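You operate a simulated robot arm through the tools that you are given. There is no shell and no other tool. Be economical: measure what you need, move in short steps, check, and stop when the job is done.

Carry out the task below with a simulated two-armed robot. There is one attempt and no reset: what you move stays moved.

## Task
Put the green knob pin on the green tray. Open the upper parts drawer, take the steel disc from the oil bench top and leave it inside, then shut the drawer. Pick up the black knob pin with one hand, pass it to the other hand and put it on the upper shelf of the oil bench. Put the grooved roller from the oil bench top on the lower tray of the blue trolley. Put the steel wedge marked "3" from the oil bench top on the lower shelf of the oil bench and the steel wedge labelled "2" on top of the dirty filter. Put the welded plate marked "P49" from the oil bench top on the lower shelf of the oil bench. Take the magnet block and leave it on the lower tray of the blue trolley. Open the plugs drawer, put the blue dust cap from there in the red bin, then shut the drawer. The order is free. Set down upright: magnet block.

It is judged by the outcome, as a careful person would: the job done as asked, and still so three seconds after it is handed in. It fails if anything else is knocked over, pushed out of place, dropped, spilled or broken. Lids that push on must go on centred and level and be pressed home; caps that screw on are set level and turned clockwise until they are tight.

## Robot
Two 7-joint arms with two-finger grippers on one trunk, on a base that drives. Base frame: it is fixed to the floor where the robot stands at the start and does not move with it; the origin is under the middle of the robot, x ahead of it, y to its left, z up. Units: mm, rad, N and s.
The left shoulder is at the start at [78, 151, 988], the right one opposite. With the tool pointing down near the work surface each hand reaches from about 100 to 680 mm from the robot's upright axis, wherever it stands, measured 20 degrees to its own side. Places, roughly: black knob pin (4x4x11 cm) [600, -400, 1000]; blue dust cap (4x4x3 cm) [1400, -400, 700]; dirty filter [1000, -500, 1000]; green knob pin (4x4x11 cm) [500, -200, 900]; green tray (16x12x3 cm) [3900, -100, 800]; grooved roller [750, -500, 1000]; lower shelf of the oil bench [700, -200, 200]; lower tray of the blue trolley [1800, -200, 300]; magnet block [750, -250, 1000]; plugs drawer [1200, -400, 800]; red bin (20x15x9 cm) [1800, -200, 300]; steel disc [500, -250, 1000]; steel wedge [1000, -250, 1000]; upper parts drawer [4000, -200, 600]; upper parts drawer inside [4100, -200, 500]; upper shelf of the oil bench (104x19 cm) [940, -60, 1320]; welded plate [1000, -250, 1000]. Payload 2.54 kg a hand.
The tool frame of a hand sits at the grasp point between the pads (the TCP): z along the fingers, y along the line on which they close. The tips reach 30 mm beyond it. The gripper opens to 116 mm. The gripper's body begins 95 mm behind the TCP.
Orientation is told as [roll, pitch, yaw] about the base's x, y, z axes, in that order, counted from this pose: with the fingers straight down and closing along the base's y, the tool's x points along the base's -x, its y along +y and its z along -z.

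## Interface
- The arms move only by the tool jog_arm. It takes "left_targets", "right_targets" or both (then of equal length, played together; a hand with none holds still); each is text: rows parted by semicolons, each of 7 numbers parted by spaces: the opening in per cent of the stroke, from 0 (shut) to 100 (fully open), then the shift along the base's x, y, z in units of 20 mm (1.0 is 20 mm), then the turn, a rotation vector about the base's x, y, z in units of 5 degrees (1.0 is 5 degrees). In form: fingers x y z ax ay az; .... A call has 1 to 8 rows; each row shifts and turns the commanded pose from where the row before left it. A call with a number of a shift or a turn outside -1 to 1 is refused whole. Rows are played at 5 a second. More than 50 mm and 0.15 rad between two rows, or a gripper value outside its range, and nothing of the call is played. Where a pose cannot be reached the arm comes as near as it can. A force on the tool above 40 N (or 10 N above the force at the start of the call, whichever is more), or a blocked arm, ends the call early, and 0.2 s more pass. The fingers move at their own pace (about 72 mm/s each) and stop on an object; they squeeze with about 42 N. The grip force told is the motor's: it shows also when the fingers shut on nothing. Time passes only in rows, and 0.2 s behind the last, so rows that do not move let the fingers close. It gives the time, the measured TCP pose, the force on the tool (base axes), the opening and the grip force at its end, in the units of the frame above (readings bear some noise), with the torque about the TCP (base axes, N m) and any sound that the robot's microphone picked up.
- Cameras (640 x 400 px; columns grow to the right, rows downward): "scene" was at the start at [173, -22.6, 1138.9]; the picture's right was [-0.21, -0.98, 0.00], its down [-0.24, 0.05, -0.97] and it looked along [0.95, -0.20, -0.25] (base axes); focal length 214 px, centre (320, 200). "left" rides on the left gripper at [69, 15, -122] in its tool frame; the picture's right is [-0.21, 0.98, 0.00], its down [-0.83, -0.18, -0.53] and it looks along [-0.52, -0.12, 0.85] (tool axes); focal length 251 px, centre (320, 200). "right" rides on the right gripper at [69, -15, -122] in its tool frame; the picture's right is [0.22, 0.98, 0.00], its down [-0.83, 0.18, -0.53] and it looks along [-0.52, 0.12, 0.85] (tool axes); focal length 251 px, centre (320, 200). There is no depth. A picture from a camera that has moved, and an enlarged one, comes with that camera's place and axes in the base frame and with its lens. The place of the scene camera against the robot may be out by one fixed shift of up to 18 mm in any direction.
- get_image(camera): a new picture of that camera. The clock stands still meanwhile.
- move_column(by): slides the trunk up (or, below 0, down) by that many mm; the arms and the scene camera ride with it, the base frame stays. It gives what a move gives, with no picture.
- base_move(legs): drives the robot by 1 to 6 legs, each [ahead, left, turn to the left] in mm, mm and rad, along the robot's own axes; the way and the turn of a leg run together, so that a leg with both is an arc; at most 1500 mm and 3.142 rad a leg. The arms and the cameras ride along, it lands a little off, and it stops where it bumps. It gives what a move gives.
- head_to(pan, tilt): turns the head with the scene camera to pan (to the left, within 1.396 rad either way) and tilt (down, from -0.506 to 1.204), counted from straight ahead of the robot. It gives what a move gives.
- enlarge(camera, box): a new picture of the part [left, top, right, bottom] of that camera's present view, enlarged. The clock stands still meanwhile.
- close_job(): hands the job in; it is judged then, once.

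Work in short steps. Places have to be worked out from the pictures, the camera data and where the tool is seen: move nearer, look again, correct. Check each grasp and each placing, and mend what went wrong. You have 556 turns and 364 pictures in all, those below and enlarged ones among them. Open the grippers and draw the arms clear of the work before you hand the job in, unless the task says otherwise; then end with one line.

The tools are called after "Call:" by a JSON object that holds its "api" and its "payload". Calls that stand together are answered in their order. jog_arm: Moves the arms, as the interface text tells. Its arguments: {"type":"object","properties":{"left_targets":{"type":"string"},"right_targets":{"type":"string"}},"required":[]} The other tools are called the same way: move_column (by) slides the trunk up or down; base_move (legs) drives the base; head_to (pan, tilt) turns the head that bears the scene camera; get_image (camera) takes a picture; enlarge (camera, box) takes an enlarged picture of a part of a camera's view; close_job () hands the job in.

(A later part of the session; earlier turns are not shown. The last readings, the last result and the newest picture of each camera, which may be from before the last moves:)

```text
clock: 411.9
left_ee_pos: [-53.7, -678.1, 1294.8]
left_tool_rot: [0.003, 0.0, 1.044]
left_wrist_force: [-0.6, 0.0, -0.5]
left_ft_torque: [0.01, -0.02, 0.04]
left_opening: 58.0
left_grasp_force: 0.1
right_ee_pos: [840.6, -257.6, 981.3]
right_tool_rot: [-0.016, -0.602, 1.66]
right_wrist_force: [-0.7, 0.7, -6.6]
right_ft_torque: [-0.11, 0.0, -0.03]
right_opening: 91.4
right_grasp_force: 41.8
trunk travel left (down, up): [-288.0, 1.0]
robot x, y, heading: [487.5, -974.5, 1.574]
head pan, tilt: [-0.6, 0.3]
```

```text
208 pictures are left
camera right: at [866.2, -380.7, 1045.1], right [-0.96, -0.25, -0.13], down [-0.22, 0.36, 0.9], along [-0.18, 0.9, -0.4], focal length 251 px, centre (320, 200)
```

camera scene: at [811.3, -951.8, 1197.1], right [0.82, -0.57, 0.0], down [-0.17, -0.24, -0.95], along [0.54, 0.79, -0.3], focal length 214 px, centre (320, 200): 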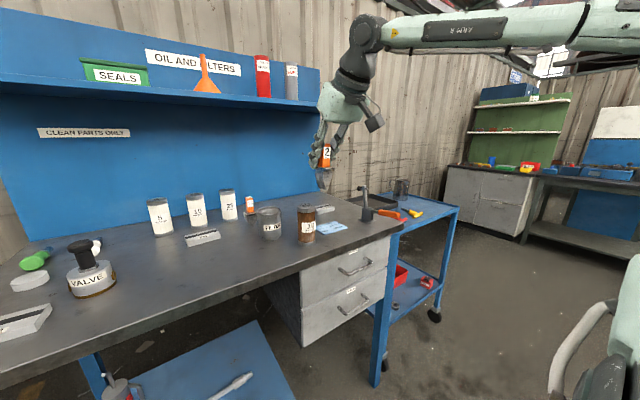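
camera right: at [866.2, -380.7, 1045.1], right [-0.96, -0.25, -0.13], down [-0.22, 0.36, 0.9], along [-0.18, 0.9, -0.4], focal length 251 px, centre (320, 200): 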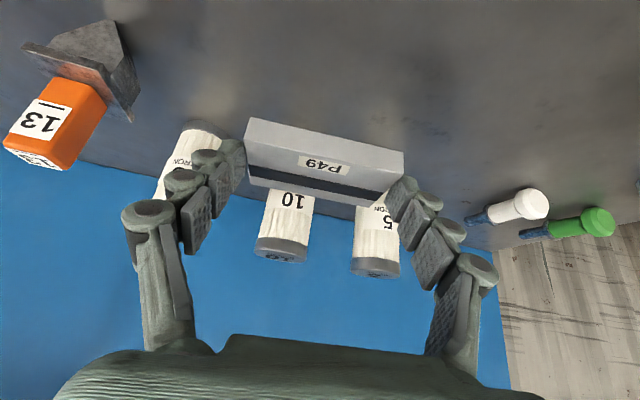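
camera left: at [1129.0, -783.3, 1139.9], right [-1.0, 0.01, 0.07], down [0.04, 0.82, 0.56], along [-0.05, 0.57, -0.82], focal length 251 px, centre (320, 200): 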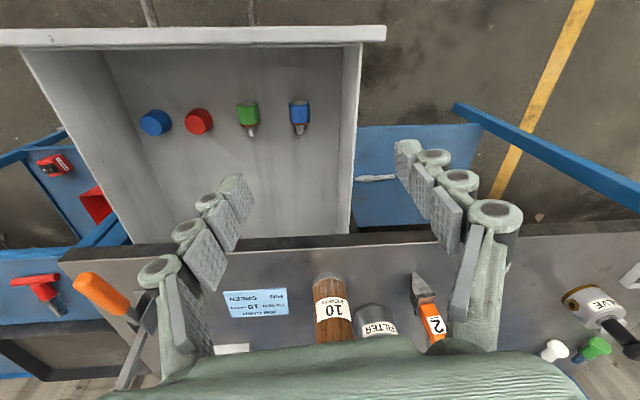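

P49 is gripped and level. I lift, back off, and take the right arm through the same path to its low side pose.

Call:
{"api": "jog_arm", "payload": {"right_targets": "0 0 0 1 0 0 0;0 0 0 1 0 0 0;0 0 -0.5 1 0 0 0;0 0 -1 1 0 0 0;0 0 -1 0 0 0 0;0 0 -1 0 0 0 0;0 0 -1 0 0 0 0;0 0 -1 0 0 0 0"}}

Call:
{"api": "base_move", "payload": {"legs": [[-330, 0, 0]]}}

Call:
{"api": "jog_arm", "payload": {"right_targets": "0 0 0 -1 0 0 0;0 0 0 -1 0 0 0;0 0 0 -1 0 0 0;0 0 0 -1 0 0 0;0 0.4 0 -1 0 0 0;0 0.4 0 -1 0 0 0;0 0.4 -0.5 -1 0 0 0;0 0.4 -0.5 -1 0 0 0"}}

Call:
{"api": "jog_arm", "payload": {"right_targets": "0 0.4 -0.5 -1 0 0 0;0 0.4 -0.5 -1 0 0 0;0 0.4 -0.5 -1 0 0 0;0 0.4 -0.5 -1 0 0 0;0 0.7 -1 -1 0 0 0.3;0 0.7 -1 -1 0 0 0.3;0 0.7 -1 -1 0 0 0.3;0 0.7 -1 -1 0 0 0.3"}}

Call:
{"api": "jog_arm", "payload": {"right_targets": "0 0.7 -1 -1 0 0 0.3;0 0.7 -1 -1 0 0 0.3;0 0.7 -1 -1 0 0 0.3;0 0.7 -1 -1 0 0 0.3;0 0 0 -1 0 0 0;0 0 0 -1 0 0 0;0 0 0 -1 0 0 0;0 0 0 -1 0 0 0"}}

```text
clock: 413.7
left_ee_pos: [-53.2, -679.2, 1293.9]
left_tool_rot: [0.0, 0.0, 1.043]
left_wrist_force: [0.4, -0.3, 0.4]
left_ft_torque: [0.01, 0.0, 0.01]
left_opening: 57.9
left_grasp_force: 0.0
right_ee_pos: [840.7, -367.2, 1062.7]
right_tool_rot: [-0.016, -0.6, 1.656]
right_wrist_force: [-0.1, -0.8, -6.7]
right_ft_torque: [-0.09, 0.0, -0.02]
right_opening: 91.0
right_grasp_force: 41.8
trunk travel left (down, up): [-288.0, 1.0]
robot x, y, heading: [490.0, -978.2, 1.571]
head pan, tilt: [-0.6, 0.3]
```

```text
clock: 415.9
left_ee_pos: [-51.0, -1005.7, 1294.4]
left_tool_rot: [0.003, 0.002, 1.038]
left_wrist_force: [-0.1, 0.1, 0.3]
left_ft_torque: [0.02, 0.05, 0.01]
left_opening: 58.0
left_grasp_force: 0.0
right_ee_pos: [844.8, -699.3, 1063.0]
right_tool_rot: [-0.015, -0.6, 1.656]
right_wrist_force: [-0.3, 0.6, -6.2]
right_ft_torque: [-0.07, 0.0, 0.05]
right_opening: 91.2
right_grasp_force: 42.0
trunk travel left (down, up): [-288.0, 1.0]
robot x, y, heading: [492.0, -1299.8, 1.574]
head pan, tilt: [-0.6, 0.3]
```

```text
clock: 417.7
left_ee_pos: [-51.7, -1006.2, 1294.2]
left_tool_rot: [0.003, 0.002, 1.039]
left_wrist_force: [-0.3, -0.5, 0.3]
left_ft_torque: [0.01, 0.03, 0.02]
left_opening: 58.1
left_grasp_force: 0.2
right_ee_pos: [877.2, -719.2, 901.6]
right_tool_rot: [-0.014, -0.6, 1.654]
right_wrist_force: [0.6, 0.6, -6.7]
right_ft_torque: [-0.16, 0.0, 0.0]
right_opening: 91.2
right_grasp_force: 41.9
trunk travel left (down, up): [-288.0, 1.0]
robot x, y, heading: [488.3, -1302.5, 1.57]
head pan, tilt: [-0.6, 0.3]
```

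```text
clock: 419.5
left_ee_pos: [-50.9, -1005.9, 1294.3]
left_tool_rot: [0.002, 0.001, 1.039]
left_wrist_force: [0.3, -0.7, -0.2]
left_ft_torque: [-0.02, -0.05, -0.02]
left_opening: 58.1
left_grasp_force: 0.0
right_ee_pos: [966.2, -838.6, 740.3]
right_tool_rot: [-0.015, -0.603, 1.76]
right_wrist_force: [-0.2, 0.1, -6.1]
right_ft_torque: [-0.14, 0.0, 0.0]
right_opening: 91.3
right_grasp_force: 42.0
trunk travel left (down, up): [-288.0, 1.0]
robot x, y, heading: [489.2, -1307.2, 1.571]
head pan, tilt: [-0.6, 0.3]
```

```text
clock: 421.3
left_ee_pos: [-51.6, -1007.5, 1294.3]
left_tool_rot: [0.002, -0.001, 1.04]
left_wrist_force: [-0.8, 0.0, -0.9]
left_ft_torque: [0.02, -0.02, 0.01]
left_opening: 57.9
left_grasp_force: 0.1
right_ee_pos: [1019.6, -919.7, 582.9]
right_tool_rot: [-0.015, -0.601, 1.864]
right_wrist_force: [0.4, 0.2, -5.9]
right_ft_torque: [-0.11, -0.02, 0.01]
right_opening: 91.3
right_grasp_force: 42.3
trunk travel left (down, up): [-288.0, 1.0]
robot x, y, heading: [490.5, -1305.3, 1.571]
head pan, tilt: [-0.6, 0.3]
```

Now I test the needed depth (equivalent shelf height TCP ≈ 247 with the trunk down) and forward reach here in the open.

Call:
{"api": "jog_arm", "payload": {"right_targets": "0 0 0 -1 0 0 0;0 0 0 -1 0 0 0;0 0 0 -0.4 0 0 0;0 0 1 0 0 0 0;0 0 1 0 0 0 0;0 0 0.7 0 0 0 0;0 0 0 0 0 0 0"}}

```text
clock: 422.9
left_ee_pos: [-50.6, -1006.2, 1294.2]
left_tool_rot: [0.001, 0.0, 1.041]
left_wrist_force: [0.5, -0.3, 0.3]
left_ft_torque: [0.01, 0.04, -0.02]
left_opening: 57.9
left_grasp_force: 0.0
right_ee_pos: [1019.8, -879.9, 532.7]
right_tool_rot: [-0.016, -0.601, 1.862]
right_wrist_force: [-0.4, 1.6, -4.5]
right_ft_torque: [-0.21, -0.05, -0.01]
right_opening: 91.1
right_grasp_force: 41.9
right hand out of reach, approached as far as the arm can: row 4, 5
trunk travel left (down, up): [-288.0, 1.0]
robot x, y, heading: [486.2, -1305.2, 1.569]
head pan, tilt: [-0.6, 0.3]
```

Reachable. I raise a little, lower the trunk, and drive to the shelf's middle-left part.

Call:
{"api": "jog_arm", "payload": {"right_targets": "0 0 0 1 0 0 0;0 0 0 1 0 0 0"}}

Call:
{"api": "move_column", "payload": {"by": -287}}

Call:
{"api": "base_move", "payload": {"legs": [[0, 330, 0], [380, 0, 0]]}}

Call:
{"api": "get_image", "payload": {"camera": "right"}}

Call:
{"api": "head_to", "payload": {"pan": -0.7, "tilt": 0.6}}

Call:
{"api": "get_image", "payload": {"camera": "scene"}}

```text
clock: 423.5
left_ee_pos: [-51.6, -1007.0, 1293.2]
left_tool_rot: [0.001, -0.001, 1.04]
left_wrist_force: [0.4, -0.9, -0.3]
left_ft_torque: [-0.02, -0.02, -0.01]
left_opening: 58.0
left_grasp_force: 0.1
right_ee_pos: [1015.1, -877.9, 554.4]
right_tool_rot: [-0.018, -0.604, 1.863]
right_wrist_force: [-0.9, 0.6, -6.6]
right_ft_torque: [-0.16, -0.07, 0.0]
right_opening: 91.0
right_grasp_force: 41.9
right hand out of reach, approached as far as the arm can: row 2
trunk travel left (down, up): [-288.0, 1.0]
robot x, y, heading: [491.6, -1304.5, 1.571]
head pan, tilt: [-0.6, 0.3]
```

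```text
clock: 426.4
left_ee_pos: [-51.7, -1006.5, 1007.5]
left_tool_rot: [0.001, -0.001, 1.041]
left_wrist_force: [-0.2, 0.5, 0.0]
left_ft_torque: [0.0, 0.0, 0.0]
left_opening: 57.9
left_grasp_force: 0.0
right_ee_pos: [1015.2, -878.1, 268.3]
right_tool_rot: [-0.017, -0.605, 1.863]
right_wrist_force: [0.4, 0.8, -6.7]
right_ft_torque: [-0.1, -0.04, 0.03]
right_opening: 91.6
right_grasp_force: 41.5
trunk travel left (down, up): [-1.0, 288.0]
robot x, y, heading: [492.4, -1303.0, 1.576]
head pan, tilt: [-0.6, 0.3]
```

```text
clock: 432.1
left_ee_pos: [-385.4, -633.1, 1007.6]
left_tool_rot: [0.001, -0.001, 1.046]
left_wrist_force: [0.2, -0.6, 0.1]
left_ft_torque: [0.01, -0.01, -0.03]
left_opening: 57.6
left_grasp_force: 0.1
right_ee_pos: [680.3, -501.1, 267.8]
right_tool_rot: [-0.017, -0.605, 1.866]
right_wrist_force: [0.6, 0.6, -6.7]
right_ft_torque: [-0.13, -0.04, -0.01]
right_opening: 91.4
right_grasp_force: 41.9
trunk travel left (down, up): [-1.0, 288.0]
robot x, y, heading: [161.9, -927.7, 1.578]
head pan, tilt: [-0.6, 0.3]
```

```text
207 pictures are left
camera right: at [730.4, -616.7, 330.4], right [-0.89, -0.45, -0.14], down [-0.29, 0.31, 0.91], along [-0.36, 0.84, -0.4], focal length 251 px, centre (320, 200)
```

right: 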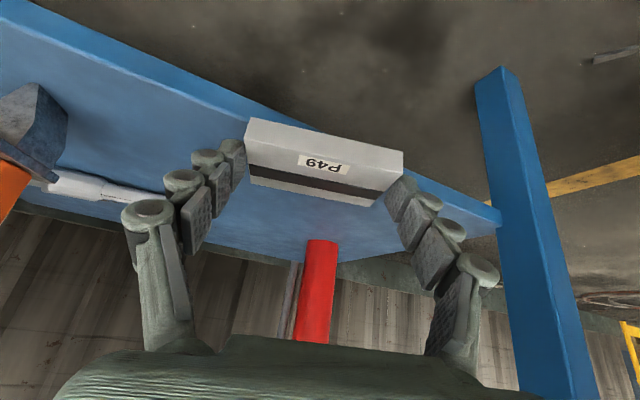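

```text
clock: 432.9
left_ee_pos: [-385.3, -634.0, 1007.6]
left_tool_rot: [0.001, -0.001, 1.044]
left_wrist_force: [1.0, -0.2, 0.2]
left_ft_torque: [-0.03, -0.02, -0.01]
left_opening: 58.0
left_grasp_force: 0.1
right_ee_pos: [680.4, -499.9, 267.0]
right_tool_rot: [-0.016, -0.605, 1.867]
right_wrist_force: [0.6, 0.5, -6.4]
right_ft_torque: [-0.1, -0.05, -0.03]
right_opening: 91.3
right_grasp_force: 41.7
trunk travel left (down, up): [-1.0, 288.0]
robot x, y, heading: [154.1, -928.2, 1.578]
head pan, tilt: [-0.7, 0.6]
```

```text
206 pictures are left
camera scene: at [226.9, -795.4, 882.6], right [0.77, -0.64, 0.0], down [-0.36, -0.43, -0.83], along [0.53, 0.63, -0.56], focal length 214 px, centre (320, 200)
```

scene: 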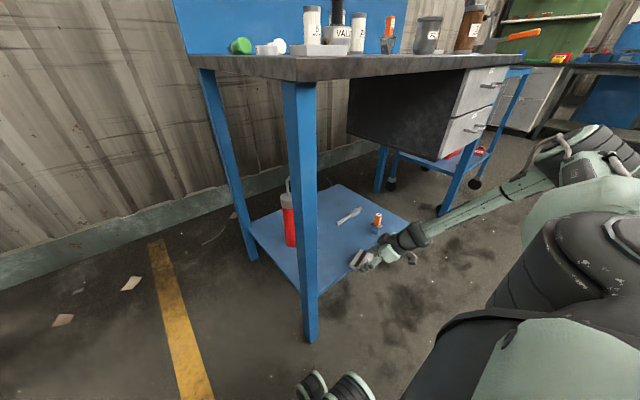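

Clearance is fine. I drive 90 mm ahead and lower gently onto the shelf.

Call:
{"api": "base_move", "payload": {"legs": [[88, 0, 0]]}}

Call:
{"api": "jog_arm", "payload": {"right_targets": "0 0 0 -0.3 0 0 0;0 0 0 -0.3 0 0 0;0 0 0 -0.2 0 0 0;0 0 0 -0.15 0 0 0;0 0 0 0 0 0 0"}}

Call:
{"api": "enlarge", "payload": {"camera": "scene", "box": [230, 160, 450, 300]}}

```text
clock: 434.0
left_ee_pos: [-386.2, -546.2, 1006.9]
left_tool_rot: [0.003, -0.002, 1.046]
left_wrist_force: [0.3, -0.5, -0.5]
left_ft_torque: [0.0, 0.02, 0.01]
left_opening: 58.1
left_grasp_force: 0.0
right_ee_pos: [680.1, -413.6, 266.6]
right_tool_rot: [-0.018, -0.603, 1.868]
right_wrist_force: [-0.2, -0.9, -6.1]
right_ft_torque: [-0.11, -0.04, 0.04]
right_opening: 91.4
right_grasp_force: 41.8
trunk travel left (down, up): [-1.0, 288.0]
robot x, y, heading: [153.9, -840.8, 1.581]
head pan, tilt: [-0.7, 0.6]
```

```text
clock: 435.2
left_ee_pos: [-388.3, -546.6, 1005.3]
left_tool_rot: [0.0, -0.004, 1.045]
left_wrist_force: [-0.3, -0.3, -0.2]
left_ft_torque: [0.0, 0.01, 0.0]
left_opening: 57.7
left_grasp_force: 0.0
right_ee_pos: [679.0, -411.8, 253.5]
right_tool_rot: [-0.021, -0.608, 1.868]
right_wrist_force: [-1.1, -7.7, 23.9]
right_ft_torque: [-0.74, 0.27, -0.07]
right_opening: 91.5
right_grasp_force: 41.8
trunk travel left (down, up): [-1.0, 288.0]
robot x, y, heading: [155.4, -842.8, 1.58]
head pan, tilt: [-0.7, 0.6]
```

```text
2.86 times, centred on (340, 230) of scene
camera zoom: at [224.7, -708.9, 883.3], right [0.77, -0.64, 0.0], down [-0.36, -0.43, -0.83], along [0.53, 0.64, -0.56], focal length 613 px, centre (263, 114)
```

zoom: 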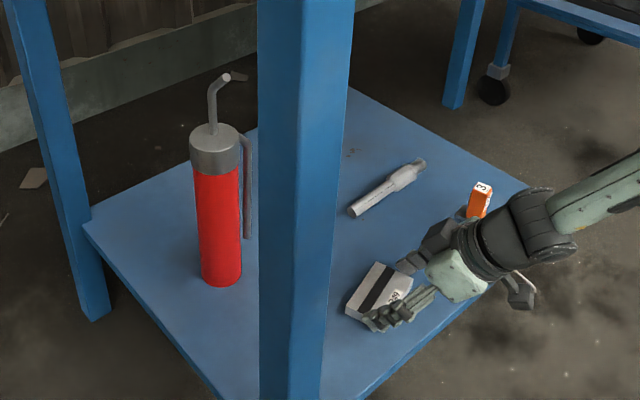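

Contact. I open wide and withdraw along the tool axis.

Call:
{"api": "jog_arm", "payload": {"right_targets": "85 0 0 0.1 0 0 0;92 0 0 0 0 0 0;100 0 0 0 0 0 0;100 0 0 0 0 0 0"}}

Call:
{"api": "jog_arm", "payload": {"right_targets": "100 0.17 -0.54 0.83 0 0 0;100 0.17 -0.54 0.83 0 0 0;100 0.17 -0.54 0.83 0 0 0;100 0.17 -0.54 0.83 0 0 0"}}

Call:
{"api": "base_move", "payload": {"legs": [[-300, 0, 0]]}}

Call:
{"api": "get_image", "payload": {"camera": "right"}}

Call:
{"api": "get_image", "payload": {"camera": "scene"}}

```text
clock: 436.2
left_ee_pos: [-386.9, -546.7, 1006.9]
left_tool_rot: [0.001, 0.0, 1.045]
left_wrist_force: [0.3, -0.2, -0.5]
left_ft_torque: [-0.03, 0.03, 0.04]
left_opening: 58.0
left_grasp_force: 0.1
right_ee_pos: [678.9, -411.1, 250.2]
right_tool_rot: [-0.017, -0.605, 1.868]
right_wrist_force: [-0.6, -0.8, 0.2]
right_ft_torque: [0.01, 0.03, 0.0]
right_opening: 116.1
right_grasp_force: 0.0
trunk travel left (down, up): [-1.0, 288.0]
robot x, y, heading: [157.6, -841.8, 1.578]
head pan, tilt: [-0.7, 0.6]
```

```text
clock: 437.2
left_ee_pos: [-387.5, -547.0, 1006.6]
left_tool_rot: [0.0, -0.001, 1.046]
left_wrist_force: [-1.5, -1.6, -0.6]
left_ft_torque: [0.0, -0.08, 0.0]
left_opening: 57.9
left_grasp_force: 0.1
right_ee_pos: [691.0, -437.5, 329.9]
right_tool_rot: [-0.033, -0.643, 1.875]
right_wrist_force: [-0.5, -10.8, -9.7]
right_ft_torque: [1.48, 0.15, -0.2]
right_opening: 115.6
right_grasp_force: 0.0
right hand out of reach, approached as far as the arm can: row 2, 3
trunk travel left (down, up): [-1.0, 288.0]
robot x, y, heading: [156.5, -844.5, 1.574]
head pan, tilt: [-0.7, 0.6]
```

```text
clock: 439.2
left_ee_pos: [-385.1, -840.1, 1007.2]
left_tool_rot: [0.002, -0.002, 1.044]
left_wrist_force: [-1.0, 0.6, -0.1]
left_ft_torque: [0.01, 0.01, 0.01]
left_opening: 57.9
left_grasp_force: 0.0
right_ee_pos: [694.7, -752.1, 316.3]
right_tool_rot: [-0.017, -0.607, 1.865]
right_wrist_force: [0.4, 0.1, -0.1]
right_ft_torque: [-0.02, 0.02, 0.02]
right_opening: 116.1
right_grasp_force: 0.1
trunk travel left (down, up): [-1.0, 288.0]
robot x, y, heading: [158.6, -1135.6, 1.576]
head pan, tilt: [-0.7, 0.6]
```

```text
204 pictures are left
camera right: at [744.3, -868.8, 378.5], right [-0.89, -0.44, -0.14], down [-0.29, 0.31, 0.91], along [-0.36, 0.84, -0.4], focal length 251 px, centre (320, 200)
```

right: 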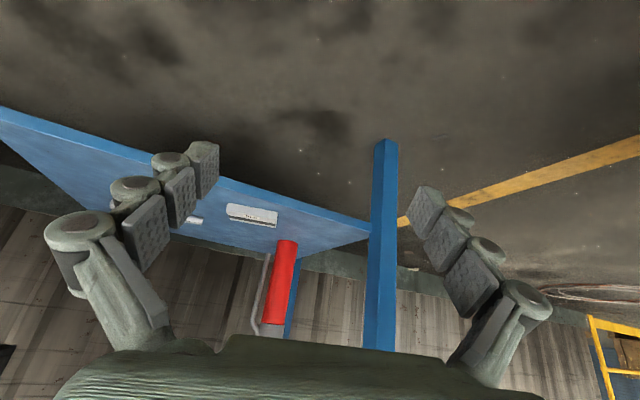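

```text
203 pictures are left
camera scene: at [228.0, -1003.3, 882.7], right [0.77, -0.64, 0.0], down [-0.36, -0.43, -0.83], along [0.53, 0.63, -0.56], focal length 214 px, centre (320, 200)
```

scene: 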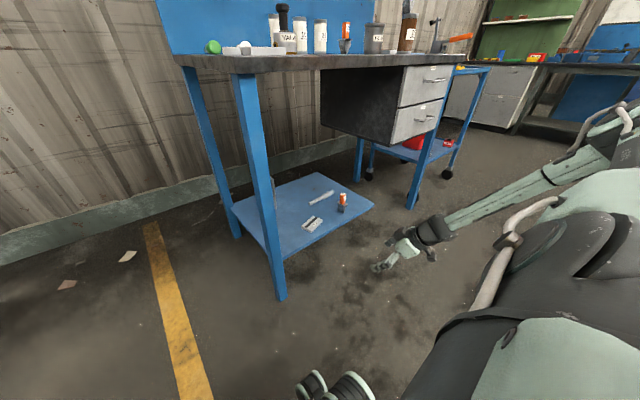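

Let me zoom on the shelf to verify the plate and wedge.

Call:
{"api": "enlarge", "payload": {"camera": "scene", "box": [210, 160, 400, 280]}}

```text
3.33 times, centred on (305, 220) of scene
camera zoom: at [228.0, -1003.3, 882.7], right [0.77, -0.64, 0.0], down [-0.36, -0.43, -0.83], along [0.53, 0.63, -0.56], focal length 715 px, centre (370, 133)
```

zoom: 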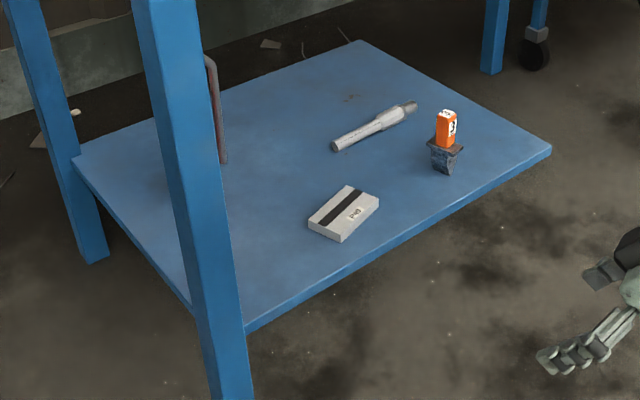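

Plate and wedge are fine on the shelf. Next the black knob pin. I raise the trunk, reposition, and bring the left arm forward along its earlier path.

Call:
{"api": "move_column", "payload": {"by": 287}}

Call:
{"api": "base_move", "payload": {"legs": [[-200, 0, 0], [0, -640, 0]]}}

Call:
{"api": "jog_arm", "payload": {"left_targets": "60 1 1 -0.5 0 0 0.5;60 1 1 -0.5 0 0 0.5;60 1 1 -0.5 0 0 0.5;60 1 1 -0.5 0 0 0.5;60 1 1 -0.5 0 0 0.5;60 1 1 -0.5 0 0 0.5;60 1 1 -0.5 0 0 0.5;60 1 1 -0.5 0 0 0.5"}}

Call:
{"api": "jog_arm", "payload": {"left_targets": "60 1 1 -0.8 0 0 0.5;60 1 1 -0.8 0 0 0.5;60 1 1 -0.8 0 0 0.5;60 1 1 -0.8 0 0 0.5;60 1 1 -0.8 0 0 0.5;60 1 1 -0.8 0 0 0.5;60 1 1 -0.8 0 0 0;60 1 1 -0.8 0 0 0"}}

Call:
{"api": "head_to", "payload": {"pan": 0.2, "tilt": 0.4}}

Call:
{"api": "get_image", "payload": {"camera": "scene"}}

```text
clock: 442.1
left_ee_pos: [-383.7, -841.2, 1294.9]
left_tool_rot: [0.001, -0.001, 1.043]
left_wrist_force: [0.0, 0.1, 0.0]
left_ft_torque: [0.02, 0.02, -0.01]
left_opening: 57.8
left_grasp_force: 0.1
right_ee_pos: [693.8, -750.5, 602.4]
right_tool_rot: [-0.016, -0.605, 1.866]
right_wrist_force: [1.1, 0.5, -0.1]
right_ft_torque: [-0.01, 0.03, 0.0]
right_opening: 116.3
right_grasp_force: 0.2
trunk travel left (down, up): [-288.0, 1.0]
robot x, y, heading: [158.7, -1135.3, 1.577]
head pan, tilt: [-0.7, 0.6]
```

```text
clock: 449.9
left_ee_pos: [248.0, -1036.1, 1293.5]
left_tool_rot: [0.002, -0.002, 1.049]
left_wrist_force: [0.1, 1.0, -0.1]
left_ft_torque: [0.0, 0.01, 0.0]
left_opening: 58.2
left_grasp_force: 0.0
right_ee_pos: [1325.0, -940.3, 603.2]
right_tool_rot: [-0.017, -0.606, 1.873]
right_wrist_force: [-0.3, -0.7, -0.4]
right_ft_torque: [0.01, -0.04, 0.02]
right_opening: 116.0
right_grasp_force: 0.2
trunk travel left (down, up): [-288.0, 1.0]
robot x, y, heading: [793.3, -1328.1, 1.587]
head pan, tilt: [-0.7, 0.6]
```

```text
clock: 451.6
left_ee_pos: [407.6, -873.5, 1214.0]
left_tool_rot: [0.002, 0.001, 1.4]
left_wrist_force: [0.4, -0.1, -0.4]
left_ft_torque: [-0.01, 0.04, 0.02]
left_opening: 69.6
left_grasp_force: 0.1
right_ee_pos: [1325.1, -940.5, 601.7]
right_tool_rot: [-0.018, -0.604, 1.874]
right_wrist_force: [-0.6, 0.0, 0.3]
right_ft_torque: [-0.01, -0.01, -0.02]
right_opening: 116.1
right_grasp_force: 0.1
trunk travel left (down, up): [-288.0, 1.0]
robot x, y, heading: [788.5, -1328.6, 1.582]
head pan, tilt: [-0.7, 0.6]
```

```text
clock: 453.4
left_ee_pos: [567.5, -714.0, 1085.7]
left_tool_rot: [0.002, 0.002, 1.661]
left_wrist_force: [0.0, 0.5, -0.2]
left_ft_torque: [0.0, -0.04, -0.01]
left_opening: 69.6
left_grasp_force: 0.1
right_ee_pos: [1325.1, -939.8, 601.2]
right_tool_rot: [-0.017, -0.605, 1.872]
right_wrist_force: [0.6, 1.5, 0.4]
right_ft_torque: [-0.01, -0.05, -0.02]
right_opening: 116.1
right_grasp_force: 0.0
trunk travel left (down, up): [-288.0, 1.0]
robot x, y, heading: [790.6, -1328.8, 1.581]
head pan, tilt: [-0.7, 0.6]
```

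```text
clock: 454.6
left_ee_pos: [568.3, -715.2, 1085.3]
left_tool_rot: [0.001, -0.002, 1.66]
left_wrist_force: [0.1, -0.1, 0.4]
left_ft_torque: [0.03, 0.02, 0.0]
left_opening: 69.7
left_grasp_force: 0.0
right_ee_pos: [1326.0, -940.1, 601.8]
right_tool_rot: [-0.017, -0.607, 1.874]
right_wrist_force: [0.2, -0.3, -0.7]
right_ft_torque: [0.05, 0.0, 0.03]
right_opening: 116.1
right_grasp_force: 0.1
trunk travel left (down, up): [-288.0, 1.0]
robot x, y, heading: [791.9, -1329.5, 1.582]
head pan, tilt: [0.201, 0.4]
```

```text
201 pictures are left
camera scene: at [785.2, -1172.3, 1187.9], right [0.98, 0.21, 0.0], down [0.08, -0.38, -0.92], along [-0.19, 0.9, -0.39], focal length 214 px, centre (320, 200)
```

scene: 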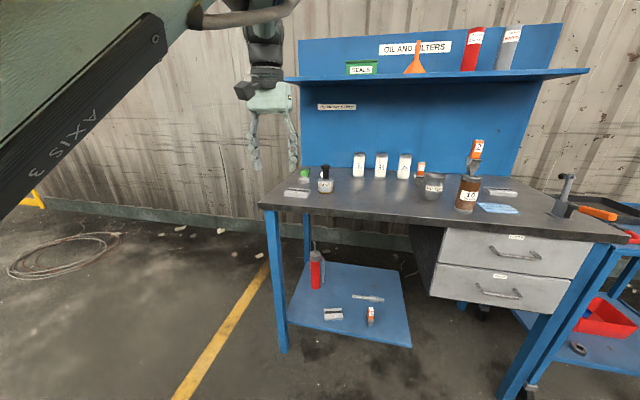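

The left arm now has a natural elbow-up posture. I look with its camera toward the valve.

Call:
{"api": "base_move", "payload": {"legs": [[160, 0, -0.01]]}}

Call:
{"api": "get_image", "payload": {"camera": "left"}}

```text
clock: 456.1
left_ee_pos: [572.0, -557.7, 1085.4]
left_tool_rot: [0.001, 0.001, 1.652]
left_wrist_force: [0.2, 0.5, 0.1]
left_ft_torque: [-0.01, 0.04, 0.03]
left_opening: 69.4
left_grasp_force: 0.1
right_ee_pos: [1326.6, -789.5, 602.4]
right_tool_rot: [-0.017, -0.603, 1.864]
right_wrist_force: [0.3, 0.7, 1.0]
right_ft_torque: [0.06, 0.05, 0.03]
right_opening: 116.1
right_grasp_force: 0.1
trunk travel left (down, up): [-288.0, 1.0]
robot x, y, heading: [789.4, -1173.1, 1.575]
head pan, tilt: [0.201, 0.4]
```

```text
200 pictures are left
camera left: at [563.2, -627.4, 1207.1], right [-0.99, 0.13, 0.0], down [0.11, 0.84, 0.53], along [0.07, 0.53, -0.85], focal length 251 px, centre (320, 200)
```

left: 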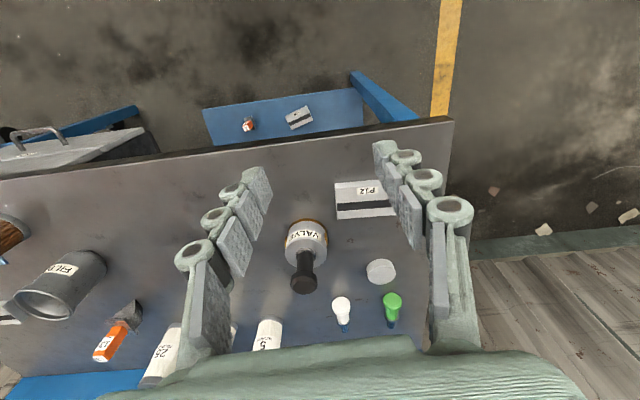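

The pin stands at about (616,-380), top z≈998. I bring the left hand above it.

Call:
{"api": "base_move", "payload": {"legs": [[100, 0, 0]]}}

Call:
{"api": "jog_arm", "payload": {"left_targets": "60 0.55 1 0 0 0 -0.9;60 0.55 1 0 0 0 0;60 0.55 1 0 0 0 0;60 0.55 0.9 0 0 0 0;60 0 0 -0.5 0 0 0"}}

Call:
{"api": "get_image", "payload": {"camera": "left"}}

```text
clock: 457.2
left_ee_pos: [571.2, -458.9, 1084.9]
left_tool_rot: [0.001, -0.001, 1.652]
left_wrist_force: [0.3, 0.4, -0.3]
left_ft_torque: [-0.03, 0.01, -0.03]
left_opening: 69.6
left_grasp_force: 0.0
right_ee_pos: [1327.6, -690.6, 602.6]
right_tool_rot: [-0.017, -0.603, 1.861]
right_wrist_force: [0.0, -0.6, 0.1]
right_ft_torque: [-0.02, 0.0, 0.0]
right_opening: 116.2
right_grasp_force: 0.1
trunk travel left (down, up): [-288.0, 1.0]
robot x, y, heading: [788.8, -1072.5, 1.572]
head pan, tilt: [0.201, 0.4]
```

```text
clock: 458.4
left_ee_pos: [615.3, -380.5, 1074.3]
left_tool_rot: [0.0, 0.001, 1.573]
left_wrist_force: [0.0, 0.3, -0.3]
left_ft_torque: [0.05, -0.01, 0.02]
left_opening: 69.6
left_grasp_force: 0.2
right_ee_pos: [1328.9, -691.0, 603.9]
right_tool_rot: [-0.018, -0.606, 1.862]
right_wrist_force: [0.2, 0.3, -0.1]
right_ft_torque: [-0.02, -0.02, -0.02]
right_opening: 116.2
right_grasp_force: 0.1
trunk travel left (down, up): [-288.0, 1.0]
robot x, y, heading: [790.8, -1075.8, 1.577]
head pan, tilt: [0.201, 0.4]
```

```text
199 pictures are left
camera left: at [602.0, -449.3, 1197.2], right [-0.98, 0.21, 0.0], down [0.18, 0.83, 0.53], along [0.11, 0.52, -0.85], focal length 251 px, centre (320, 200)
```

left: 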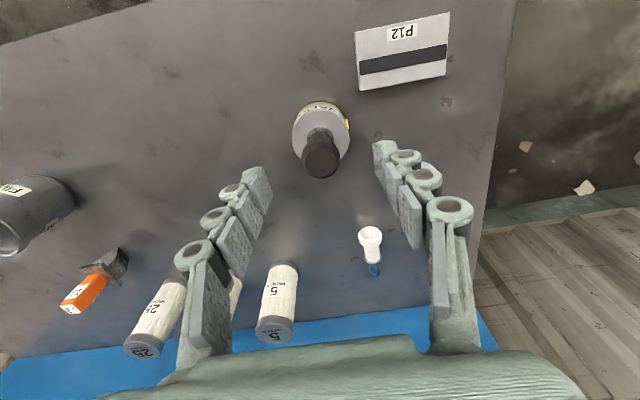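

The pin is at (618,-369). I correct by 11 mm and descend around the knob.

Call:
{"api": "jog_arm", "payload": {"left_targets": "60 0.12 0.57 0 0 0 0;60 0 0 -1 0 0 0;60 0 0 -1 0 0 0;60 0 0 -1 0 0 0;60 0 0 -1 0 0 0;60 0 0 0 0 0 0"}}

Call:
{"api": "get_image", "payload": {"camera": "left"}}

Call:
{"api": "enlarge", "payload": {"camera": "scene", "box": [180, 100, 400, 240]}}

```text
clock: 459.8
left_ee_pos: [617.7, -369.1, 994.0]
left_tool_rot: [-0.001, 0.002, 1.573]
left_wrist_force: [-0.1, -0.6, 0.3]
left_ft_torque: [0.03, 0.01, 0.0]
left_opening: 69.5
left_grasp_force: 0.1
right_ee_pos: [1327.2, -692.1, 603.4]
right_tool_rot: [-0.017, -0.605, 1.861]
right_wrist_force: [0.0, 0.2, -0.4]
right_ft_torque: [0.03, 0.0, -0.02]
right_opening: 115.8
right_grasp_force: 0.0
trunk travel left (down, up): [-288.0, 1.0]
robot x, y, heading: [791.2, -1073.9, 1.569]
head pan, tilt: [0.201, 0.4]
```

```text
198 pictures are left
camera left: at [603.7, -438.4, 1116.7], right [-0.98, 0.21, 0.0], down [0.18, 0.83, 0.53], along [0.11, 0.52, -0.85], focal length 251 px, centre (320, 200)
```

left: 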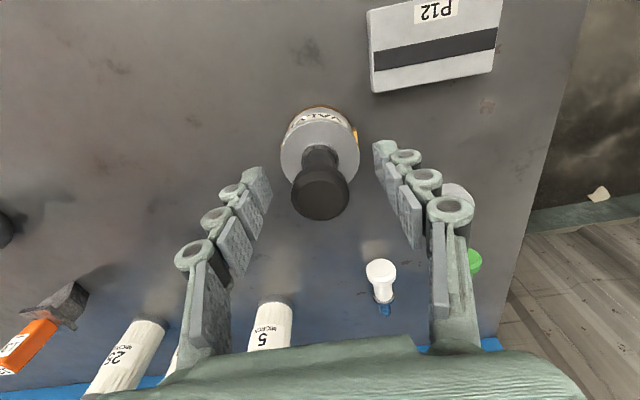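

```text
2.86 times, centred on (290, 170) of scene
camera zoom: at [785.2, -917.7, 1187.9], right [0.98, 0.2, 0.0], down [0.08, -0.38, -0.92], along [-0.19, 0.9, -0.39], focal length 613 px, centre (406, 286)
```

zoom: 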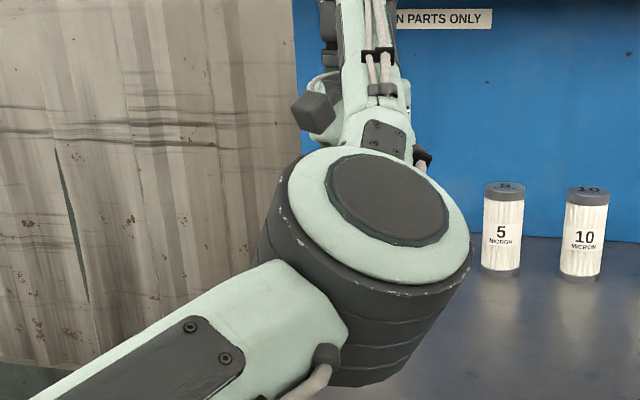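

Centred on the knob. I lower 8 mm, close, and pull straight up.

Call:
{"api": "jog_arm", "payload": {"left_targets": "60 0 0 -0.4 0 0 0;30 0 0 0 0 0 0;10 0 0 0 0 0 0;0 0 0 0 0 0 0;0 0 0 0 0 0 0;0 0 0 0.5 0 0 0;0 0 0 1 0 0 0;0 0 0 1 0 0 0"}}

Call:
{"api": "get_image", "payload": {"camera": "left"}}

```text
clock: 461.6
left_ee_pos: [618.1, -372.0, 1039.1]
left_tool_rot: [0.003, 0.0, 1.573]
left_wrist_force: [-0.2, 0.1, -0.9]
left_ft_torque: [-0.04, -0.02, 0.01]
left_opening: 34.1
left_grasp_force: 41.9
right_ee_pos: [1328.4, -690.3, 602.4]
right_tool_rot: [-0.018, -0.607, 1.861]
right_wrist_force: [1.1, -0.4, 0.0]
right_ft_torque: [0.01, -0.01, 0.01]
right_opening: 115.9
right_grasp_force: 0.0
trunk travel left (down, up): [-288.0, 1.0]
robot x, y, heading: [791.5, -1072.0, 1.572]
head pan, tilt: [0.201, 0.4]
```

```text
196 pictures are left
camera left: at [604.0, -440.0, 1160.1], right [-0.98, 0.21, 0.0], down [0.18, 0.83, 0.53], along [0.11, 0.52, -0.85], focal length 251 px, centre (320, 200)
```

left: 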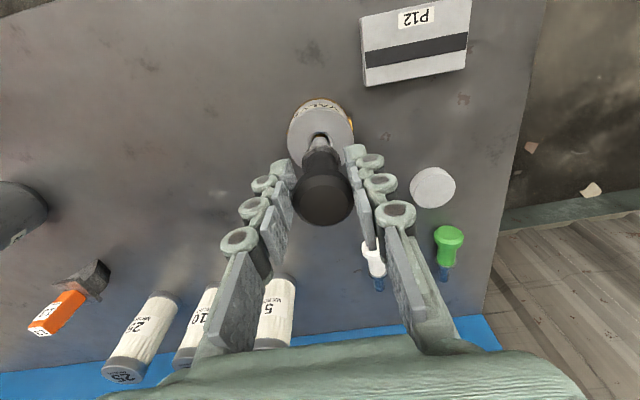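

The pin comes out freely. I raise it further and back the robot away from the bench for the handover.

Call:
{"api": "jog_arm", "payload": {"left_targets": "0 0 0 1 0 0 0;0 0 0 1 0 0 0;0 0 0 1 0 0 0"}}

Call:
{"api": "base_move", "payload": {"legs": [[-380, 0, 0]]}}

Call:
{"api": "jog_arm", "payload": {"right_targets": "60 -0.7 1 1 0 0 -0.8;60 -0.7 1 1 0 0 -0.8;60 -0.7 1 1 0 0 -0.8;60 -0.7 1 1 0 0 -0.8;60 -0.7 1 1 0 0 -0.8;60 -0.7 1 1 0 0 -0.8;60 -0.7 1 1 0 0 -0.8;60 -0.7 1 1 0 0 0"}}

Call:
{"api": "jog_arm", "payload": {"right_targets": "60 -0.5 0.5 1 0 0 0;60 -0.5 0.5 1 0 0 0;60 -0.5 0.5 1 0 0 0;60 -0.5 0.5 1 0 0 0;60 -0.5 0.5 1 0 0 0;60 -0.5 0.5 1 0 0 0;60 -0.5 0 1 0 0 0;60 -0.5 0 1 0 0 0"}}

Call:
{"api": "head_to", "payload": {"pan": 0, "tilt": 0.3}}

Call:
{"api": "get_image", "payload": {"camera": "scene"}}

```text
clock: 462.4
left_ee_pos: [618.2, -371.3, 1097.6]
left_tool_rot: [0.0, -0.002, 1.573]
left_wrist_force: [0.7, 0.1, -0.7]
left_ft_torque: [-0.02, -0.01, 0.0]
left_opening: 33.8
left_grasp_force: 42.5
right_ee_pos: [1328.1, -690.3, 603.6]
right_tool_rot: [-0.016, -0.605, 1.864]
right_wrist_force: [-0.6, 0.3, -1.0]
right_ft_torque: [0.03, 0.03, 0.02]
right_opening: 115.9
right_grasp_force: 0.0
trunk travel left (down, up): [-288.0, 1.0]
robot x, y, heading: [791.2, -1076.5, 1.572]
head pan, tilt: [0.201, 0.4]
```

```text
clock: 464.8
left_ee_pos: [620.8, -741.2, 1096.7]
left_tool_rot: [-0.001, -0.001, 1.57]
left_wrist_force: [-0.2, -0.6, -0.6]
left_ft_torque: [0.01, -0.02, 0.0]
left_opening: 33.7
left_grasp_force: 41.9
right_ee_pos: [1328.0, -1064.9, 602.6]
right_tool_rot: [-0.016, -0.606, 1.861]
right_wrist_force: [0.1, 0.3, 1.1]
right_ft_torque: [-0.01, 0.0, 0.01]
right_opening: 115.8
right_grasp_force: 0.1
trunk travel left (down, up): [-288.0, 1.0]
robot x, y, heading: [792.2, -1442.6, 1.573]
head pan, tilt: [0.201, 0.4]
```

```text
clock: 466.6
left_ee_pos: [621.1, -740.9, 1097.1]
left_tool_rot: [0.001, -0.001, 1.571]
left_wrist_force: [-0.2, 0.2, -1.3]
left_ft_torque: [0.0, -0.03, 0.04]
left_opening: 33.6
left_grasp_force: 42.3
right_ee_pos: [1217.9, -903.0, 764.5]
right_tool_rot: [-0.018, -0.605, 1.372]
right_wrist_force: [-0.4, 0.2, 0.5]
right_ft_torque: [0.0, -0.01, 0.02]
right_opening: 69.4
right_grasp_force: 0.1
trunk travel left (down, up): [-288.0, 1.0]
robot x, y, heading: [785.2, -1444.8, 1.575]
head pan, tilt: [0.201, 0.4]
```

```text
clock: 468.4
left_ee_pos: [620.6, -741.2, 1097.0]
left_tool_rot: [0.002, 0.0, 1.571]
left_wrist_force: [0.2, 1.0, -1.0]
left_ft_torque: [0.0, 0.02, -0.01]
left_opening: 33.8
left_grasp_force: 42.1
right_ee_pos: [1137.5, -844.7, 921.8]
right_tool_rot: [-0.02, -0.605, 1.373]
right_wrist_force: [0.7, 0.1, -0.1]
right_ft_torque: [0.0, -0.02, -0.02]
right_opening: 69.8
right_grasp_force: 0.1
trunk travel left (down, up): [-288.0, 1.0]
robot x, y, heading: [789.9, -1446.2, 1.578]
head pan, tilt: [0.201, 0.4]
```

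```text
clock: 469.1
left_ee_pos: [620.7, -741.0, 1096.9]
left_tool_rot: [-0.001, 0.0, 1.571]
left_wrist_force: [0.8, 0.3, -1.2]
left_ft_torque: [-0.03, -0.01, 0.02]
left_opening: 33.8
left_grasp_force: 41.9
right_ee_pos: [1139.3, -844.1, 922.1]
right_tool_rot: [-0.018, -0.604, 1.372]
right_wrist_force: [0.3, 0.1, 0.0]
right_ft_torque: [0.0, -0.01, 0.0]
right_opening: 69.6
right_grasp_force: 0.0
trunk travel left (down, up): [-288.0, 1.0]
robot x, y, heading: [792.6, -1446.5, 1.57]
head pan, tilt: [0.0, 0.3]
```

```text
195 pictures are left
camera scene: at [804.3, -1286.8, 1197.1], right [1.0, 0.0, 0.0], down [0.0, -0.3, -0.96], along [0.0, 0.96, -0.3], focal length 214 px, centre (320, 200)
```

scene: 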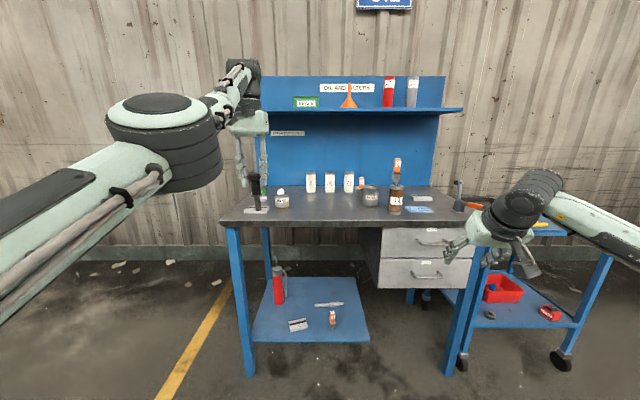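

For the handover I bring the right hand to the middle, tilting it toward horizontal, while the left moves inward and up.

Call:
{"api": "jog_arm", "payload": {"right_targets": "60 -0.8 0.5 0.7 0.8 0 0.3;60 -0.8 0.5 0.7 0.8 0 0.3;60 -0.8 0.5 0.7 0.8 0 0.3;60 -0.8 0.5 0.7 0.8 0 0.3;60 -0.8 0.5 0.7 0.8 0 0.3;60 -0.8 0.5 0.7 0.8 0 0.3;60 -0.8 0.5 0.3 0.8 0 0.3;60 -0.8 0.5 0.3 0.8 0 0.2", "left_targets": "0 0.5 0 0.5 0 0 0;0 0.5 0 0.5 0 0 0;0 0.5 0 0.5 0 0 0;0 0.5 0 0.5 0 0 0;0 0.5 0 0.5 0 0 0;0 0.5 0 0.5 0 0 0;0 0.5 0 0.5 0 0 0;0 0.5 0 0.5 0 0 0"}}

Call:
{"api": "get_image", "payload": {"camera": "scene"}}

```text
clock: 470.9
left_ee_pos: [669.4, -769.2, 1147.8]
left_tool_rot: [0.003, 0.001, 1.569]
left_wrist_force: [-0.1, -0.2, -1.2]
left_ft_torque: [-0.03, 0.0, 0.0]
left_opening: 33.7
left_grasp_force: 42.2
left hand out of reach, approached as far as the arm can: row 2, 3, 4, 5, 6, 7, 8
right_ee_pos: [1009.2, -761.7, 1020.2]
right_tool_rot: [0.103, -1.161, 1.482]
right_wrist_force: [-0.2, -0.2, -1.0]
right_ft_torque: [-0.02, 0.02, -0.02]
right_opening: 69.5
right_grasp_force: 0.1
trunk travel left (down, up): [-288.0, 1.0]
robot x, y, heading: [794.2, -1446.9, 1.568]
head pan, tilt: [0.0, 0.3]
```

```text
194 pictures are left
camera scene: at [804.3, -1287.0, 1197.2], right [1.0, 0.0, 0.0], down [0.0, -0.3, -0.96], along [0.0, 0.96, -0.3], focal length 214 px, centre (320, 200)
```

scene: 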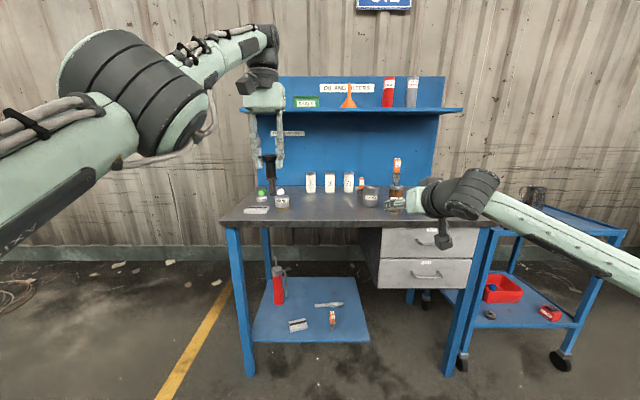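

The left arm limits upward; I lower it slightly and move it further right, and right hand inward a bit.

Call:
{"api": "jog_arm", "payload": {"left_targets": "0 1 0.3 -0.5 0 0 0;0 1 0.3 -0.5 0 0 0;0 1 0.3 -0.5 0 0 0;0 1 0.3 -0.5 0 0 0;0 1 0 -0.5 0 0 0;0 1 0 0 0 0 0;0 1 0 0 0 0 0;0 1 0 0 0 0 0", "right_targets": "60 -0.5 -0.5 -1 0 0 0;60 -0.5 -0.5 -1 0 0 0;60 -0.5 -0.5 -1 0 0 0;60 -0.5 -0.5 -1 0 0 0;60 -0.5 -0.5 -1 0 0 0;60 -0.5 -0.5 0 0 0 0;60 0 0 0 0 0 0;60 0 0 0 0 0 0"}}

Call:
{"api": "get_image", "payload": {"camera": "scene"}}

```text
clock: 472.7
left_ee_pos: [801.9, -773.1, 1086.8]
left_tool_rot: [0.002, 0.0, 1.571]
left_wrist_force: [0.1, 0.7, -1.2]
left_ft_torque: [0.02, 0.02, -0.01]
left_opening: 33.6
left_grasp_force: 42.2
left hand out of reach, approached as far as the arm can: row 2, 3, 4, 6, 7, 8
right_ee_pos: [947.8, -825.0, 918.8]
right_tool_rot: [0.103, -1.156, 1.482]
right_wrist_force: [-0.6, 0.2, 0.6]
right_ft_torque: [-0.01, -0.04, 0.05]
right_opening: 69.8
right_grasp_force: 0.1
trunk travel left (down, up): [-288.0, 1.0]
robot x, y, heading: [788.9, -1443.0, 1.572]
head pan, tilt: [0.0, 0.3]
```

```text
193 pictures are left
camera scene: at [804.3, -1286.8, 1197.2], right [1.0, 0.0, 0.0], down [0.0, -0.3, -0.96], along [0.0, 0.96, -0.3], focal length 214 px, centre (320, 200)
```

scene: 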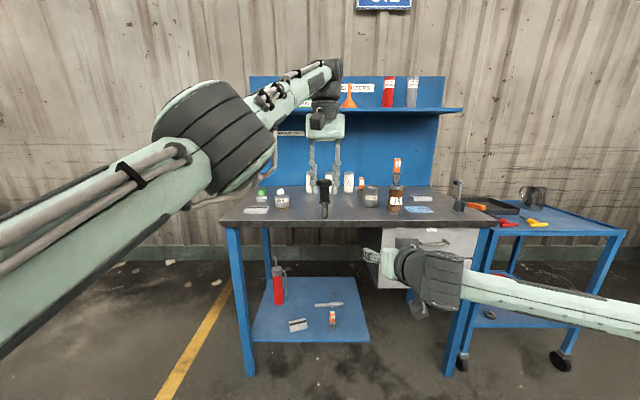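

The right forearm is now low. I move the right hand in line with the pin, behind it.

Call:
{"api": "jog_arm", "payload": {"right_targets": "60 -1 -0.3 0.3 0 0 0;60 -1 -0.3 0.3 0 0 0;60 -1 -0.3 0.3 0 0 0;60 -1 -0.3 0.3 0 0 0;60 -1 -0.3 0.5 0 0 0;60 -1 0 0.5 0 0 0;60 -1 0 1 0 0 0;60 -0.3 0 1 0 0 0"}}

Call:
{"api": "get_image", "payload": {"camera": "scene"}}

Call:
{"api": "get_image", "payload": {"camera": "right"}}

```text
clock: 474.5
left_ee_pos: [802.1, -773.9, 1086.9]
left_tool_rot: [0.0, -0.002, 1.568]
left_wrist_force: [0.0, -0.1, -1.6]
left_ft_torque: [0.0, -0.01, 0.01]
left_opening: 33.5
left_grasp_force: 41.9
right_ee_pos: [803.8, -853.8, 1002.9]
right_tool_rot: [0.103, -1.158, 1.483]
right_wrist_force: [0.4, 0.0, -0.1]
right_ft_torque: [0.02, 0.0, -0.03]
right_opening: 69.6
right_grasp_force: 0.2
trunk travel left (down, up): [-288.0, 1.0]
robot x, y, heading: [792.8, -1444.3, 1.57]
head pan, tilt: [0.0, 0.3]
```

```text
192 pictures are left
camera scene: at [804.4, -1286.9, 1197.1], right [1.0, 0.0, 0.0], down [0.0, -0.3, -0.96], along [0.0, 0.96, -0.3], focal length 214 px, centre (320, 200)
```

scene: 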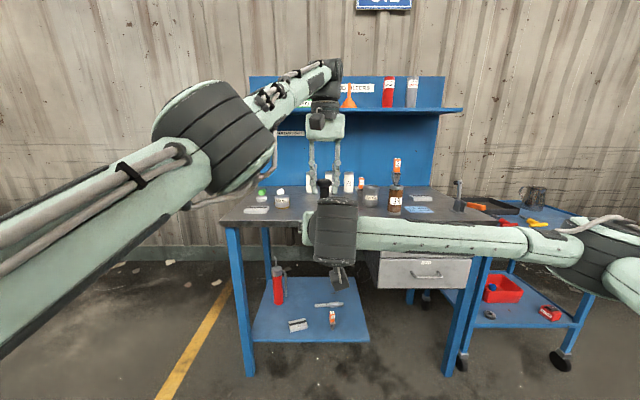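

```text
191 pictures are left
camera right: at [819.5, -993.1, 989.5], right [-0.98, -0.09, -0.16], down [-0.14, -0.16, 0.98], along [-0.11, 0.98, 0.14], focal length 251 px, centre (320, 200)
```

right: 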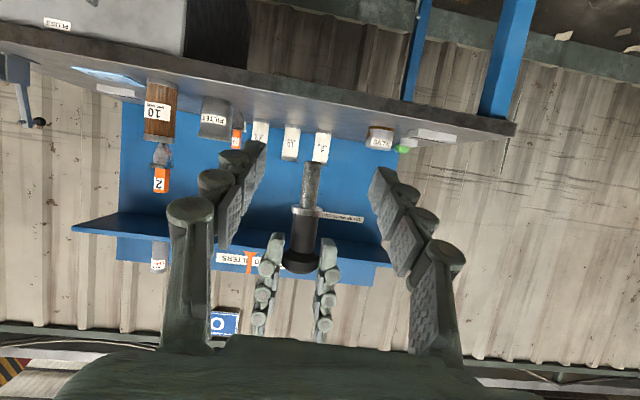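

The view shows the pin with its steel shaft exposed below. I advance the right hand 80 mm so the shaft (z≈1012) sits between its fingers.

Call:
{"api": "jog_arm", "payload": {"right_targets": "60 0 1 0.1 0 0 0;60 0 1 0.1 0 0 0;60 0 1 0.1 0 0 0;60 0 0.9 0.1 0 0 0;60 0 0 0 0 0 0"}}

Call:
{"api": "get_image", "payload": {"camera": "right"}}

Call:
{"api": "get_image", "payload": {"camera": "left"}}

```text
clock: 475.7
left_ee_pos: [802.5, -773.3, 1086.4]
left_tool_rot: [0.001, -0.001, 1.571]
left_wrist_force: [-0.3, 0.4, -1.5]
left_ft_torque: [-0.03, -0.02, 0.02]
left_opening: 33.6
left_grasp_force: 42.5
right_ee_pos: [803.3, -776.6, 1010.7]
right_tool_rot: [0.101, -1.157, 1.481]
right_wrist_force: [-0.8, 0.5, 1.3]
right_ft_torque: [0.0, 0.0, -0.02]
right_opening: 69.4
right_grasp_force: 0.1
trunk travel left (down, up): [-288.0, 1.0]
robot x, y, heading: [793.8, -1447.1, 1.572]
head pan, tilt: [0.0, 0.3]
```

```text
190 pictures are left
camera right: at [819.0, -915.3, 997.3], right [-0.98, -0.09, -0.16], down [-0.14, -0.16, 0.98], along [-0.11, 0.98, 0.14], focal length 251 px, centre (320, 200)
```

right: 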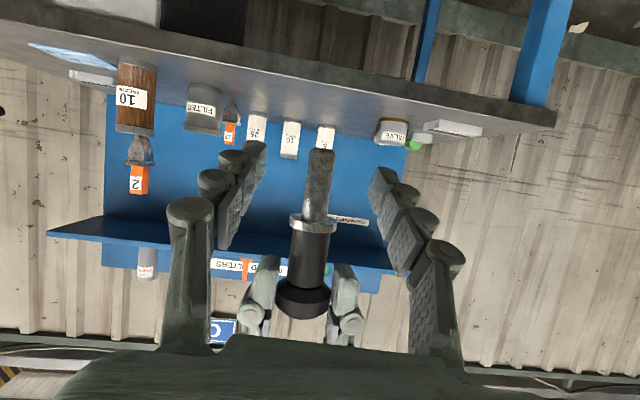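

```text
189 pictures are left
camera left: at [787.5, -841.9, 1209.0], right [-0.98, 0.21, 0.0], down [0.18, 0.83, 0.53], along [0.11, 0.52, -0.85], focal length 251 px, centre (320, 200)
```

left: 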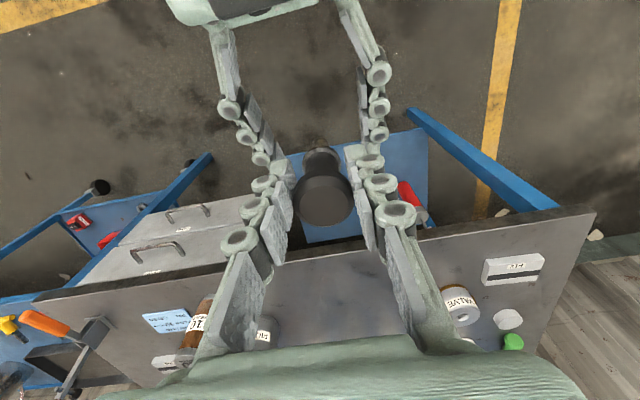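

The shaft lies exactly at the right TCP. I close the right gripper.

Call:
{"api": "jog_arm", "payload": {"right_targets": "35 0 0 0 0 0 0;20 0 0 0 0 0 0;5 0 0 0 0 0 0;0 0 0 0 0 0 0;0 0 0 0 0 0 0"}}

Call:
{"api": "get_image", "payload": {"camera": "right"}}

```text
clock: 476.9
left_ee_pos: [802.6, -772.7, 1086.7]
left_tool_rot: [0.0, 0.001, 1.57]
left_wrist_force: [5.5, -2.4, -1.9]
left_ft_torque: [-0.11, 0.46, -0.07]
left_opening: 33.8
left_grasp_force: 42.0
right_ee_pos: [801.7, -777.3, 1010.3]
right_tool_rot: [0.103, -1.16, 1.485]
right_wrist_force: [-5.1, 1.9, 1.0]
right_ft_torque: [-0.05, -0.83, 0.1]
right_opening: 14.6
right_grasp_force: 40.7
trunk travel left (down, up): [-288.0, 1.0]
robot x, y, heading: [789.1, -1444.7, 1.573]
head pan, tilt: [0.0, 0.3]
```

```text
188 pictures are left
camera right: at [818.6, -915.6, 997.5], right [-0.98, -0.09, -0.16], down [-0.14, -0.16, 0.98], along [-0.12, 0.98, 0.15], focal length 251 px, centre (320, 200)
```

right: 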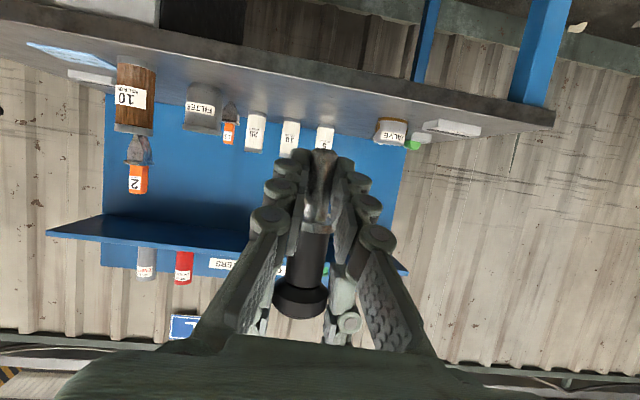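

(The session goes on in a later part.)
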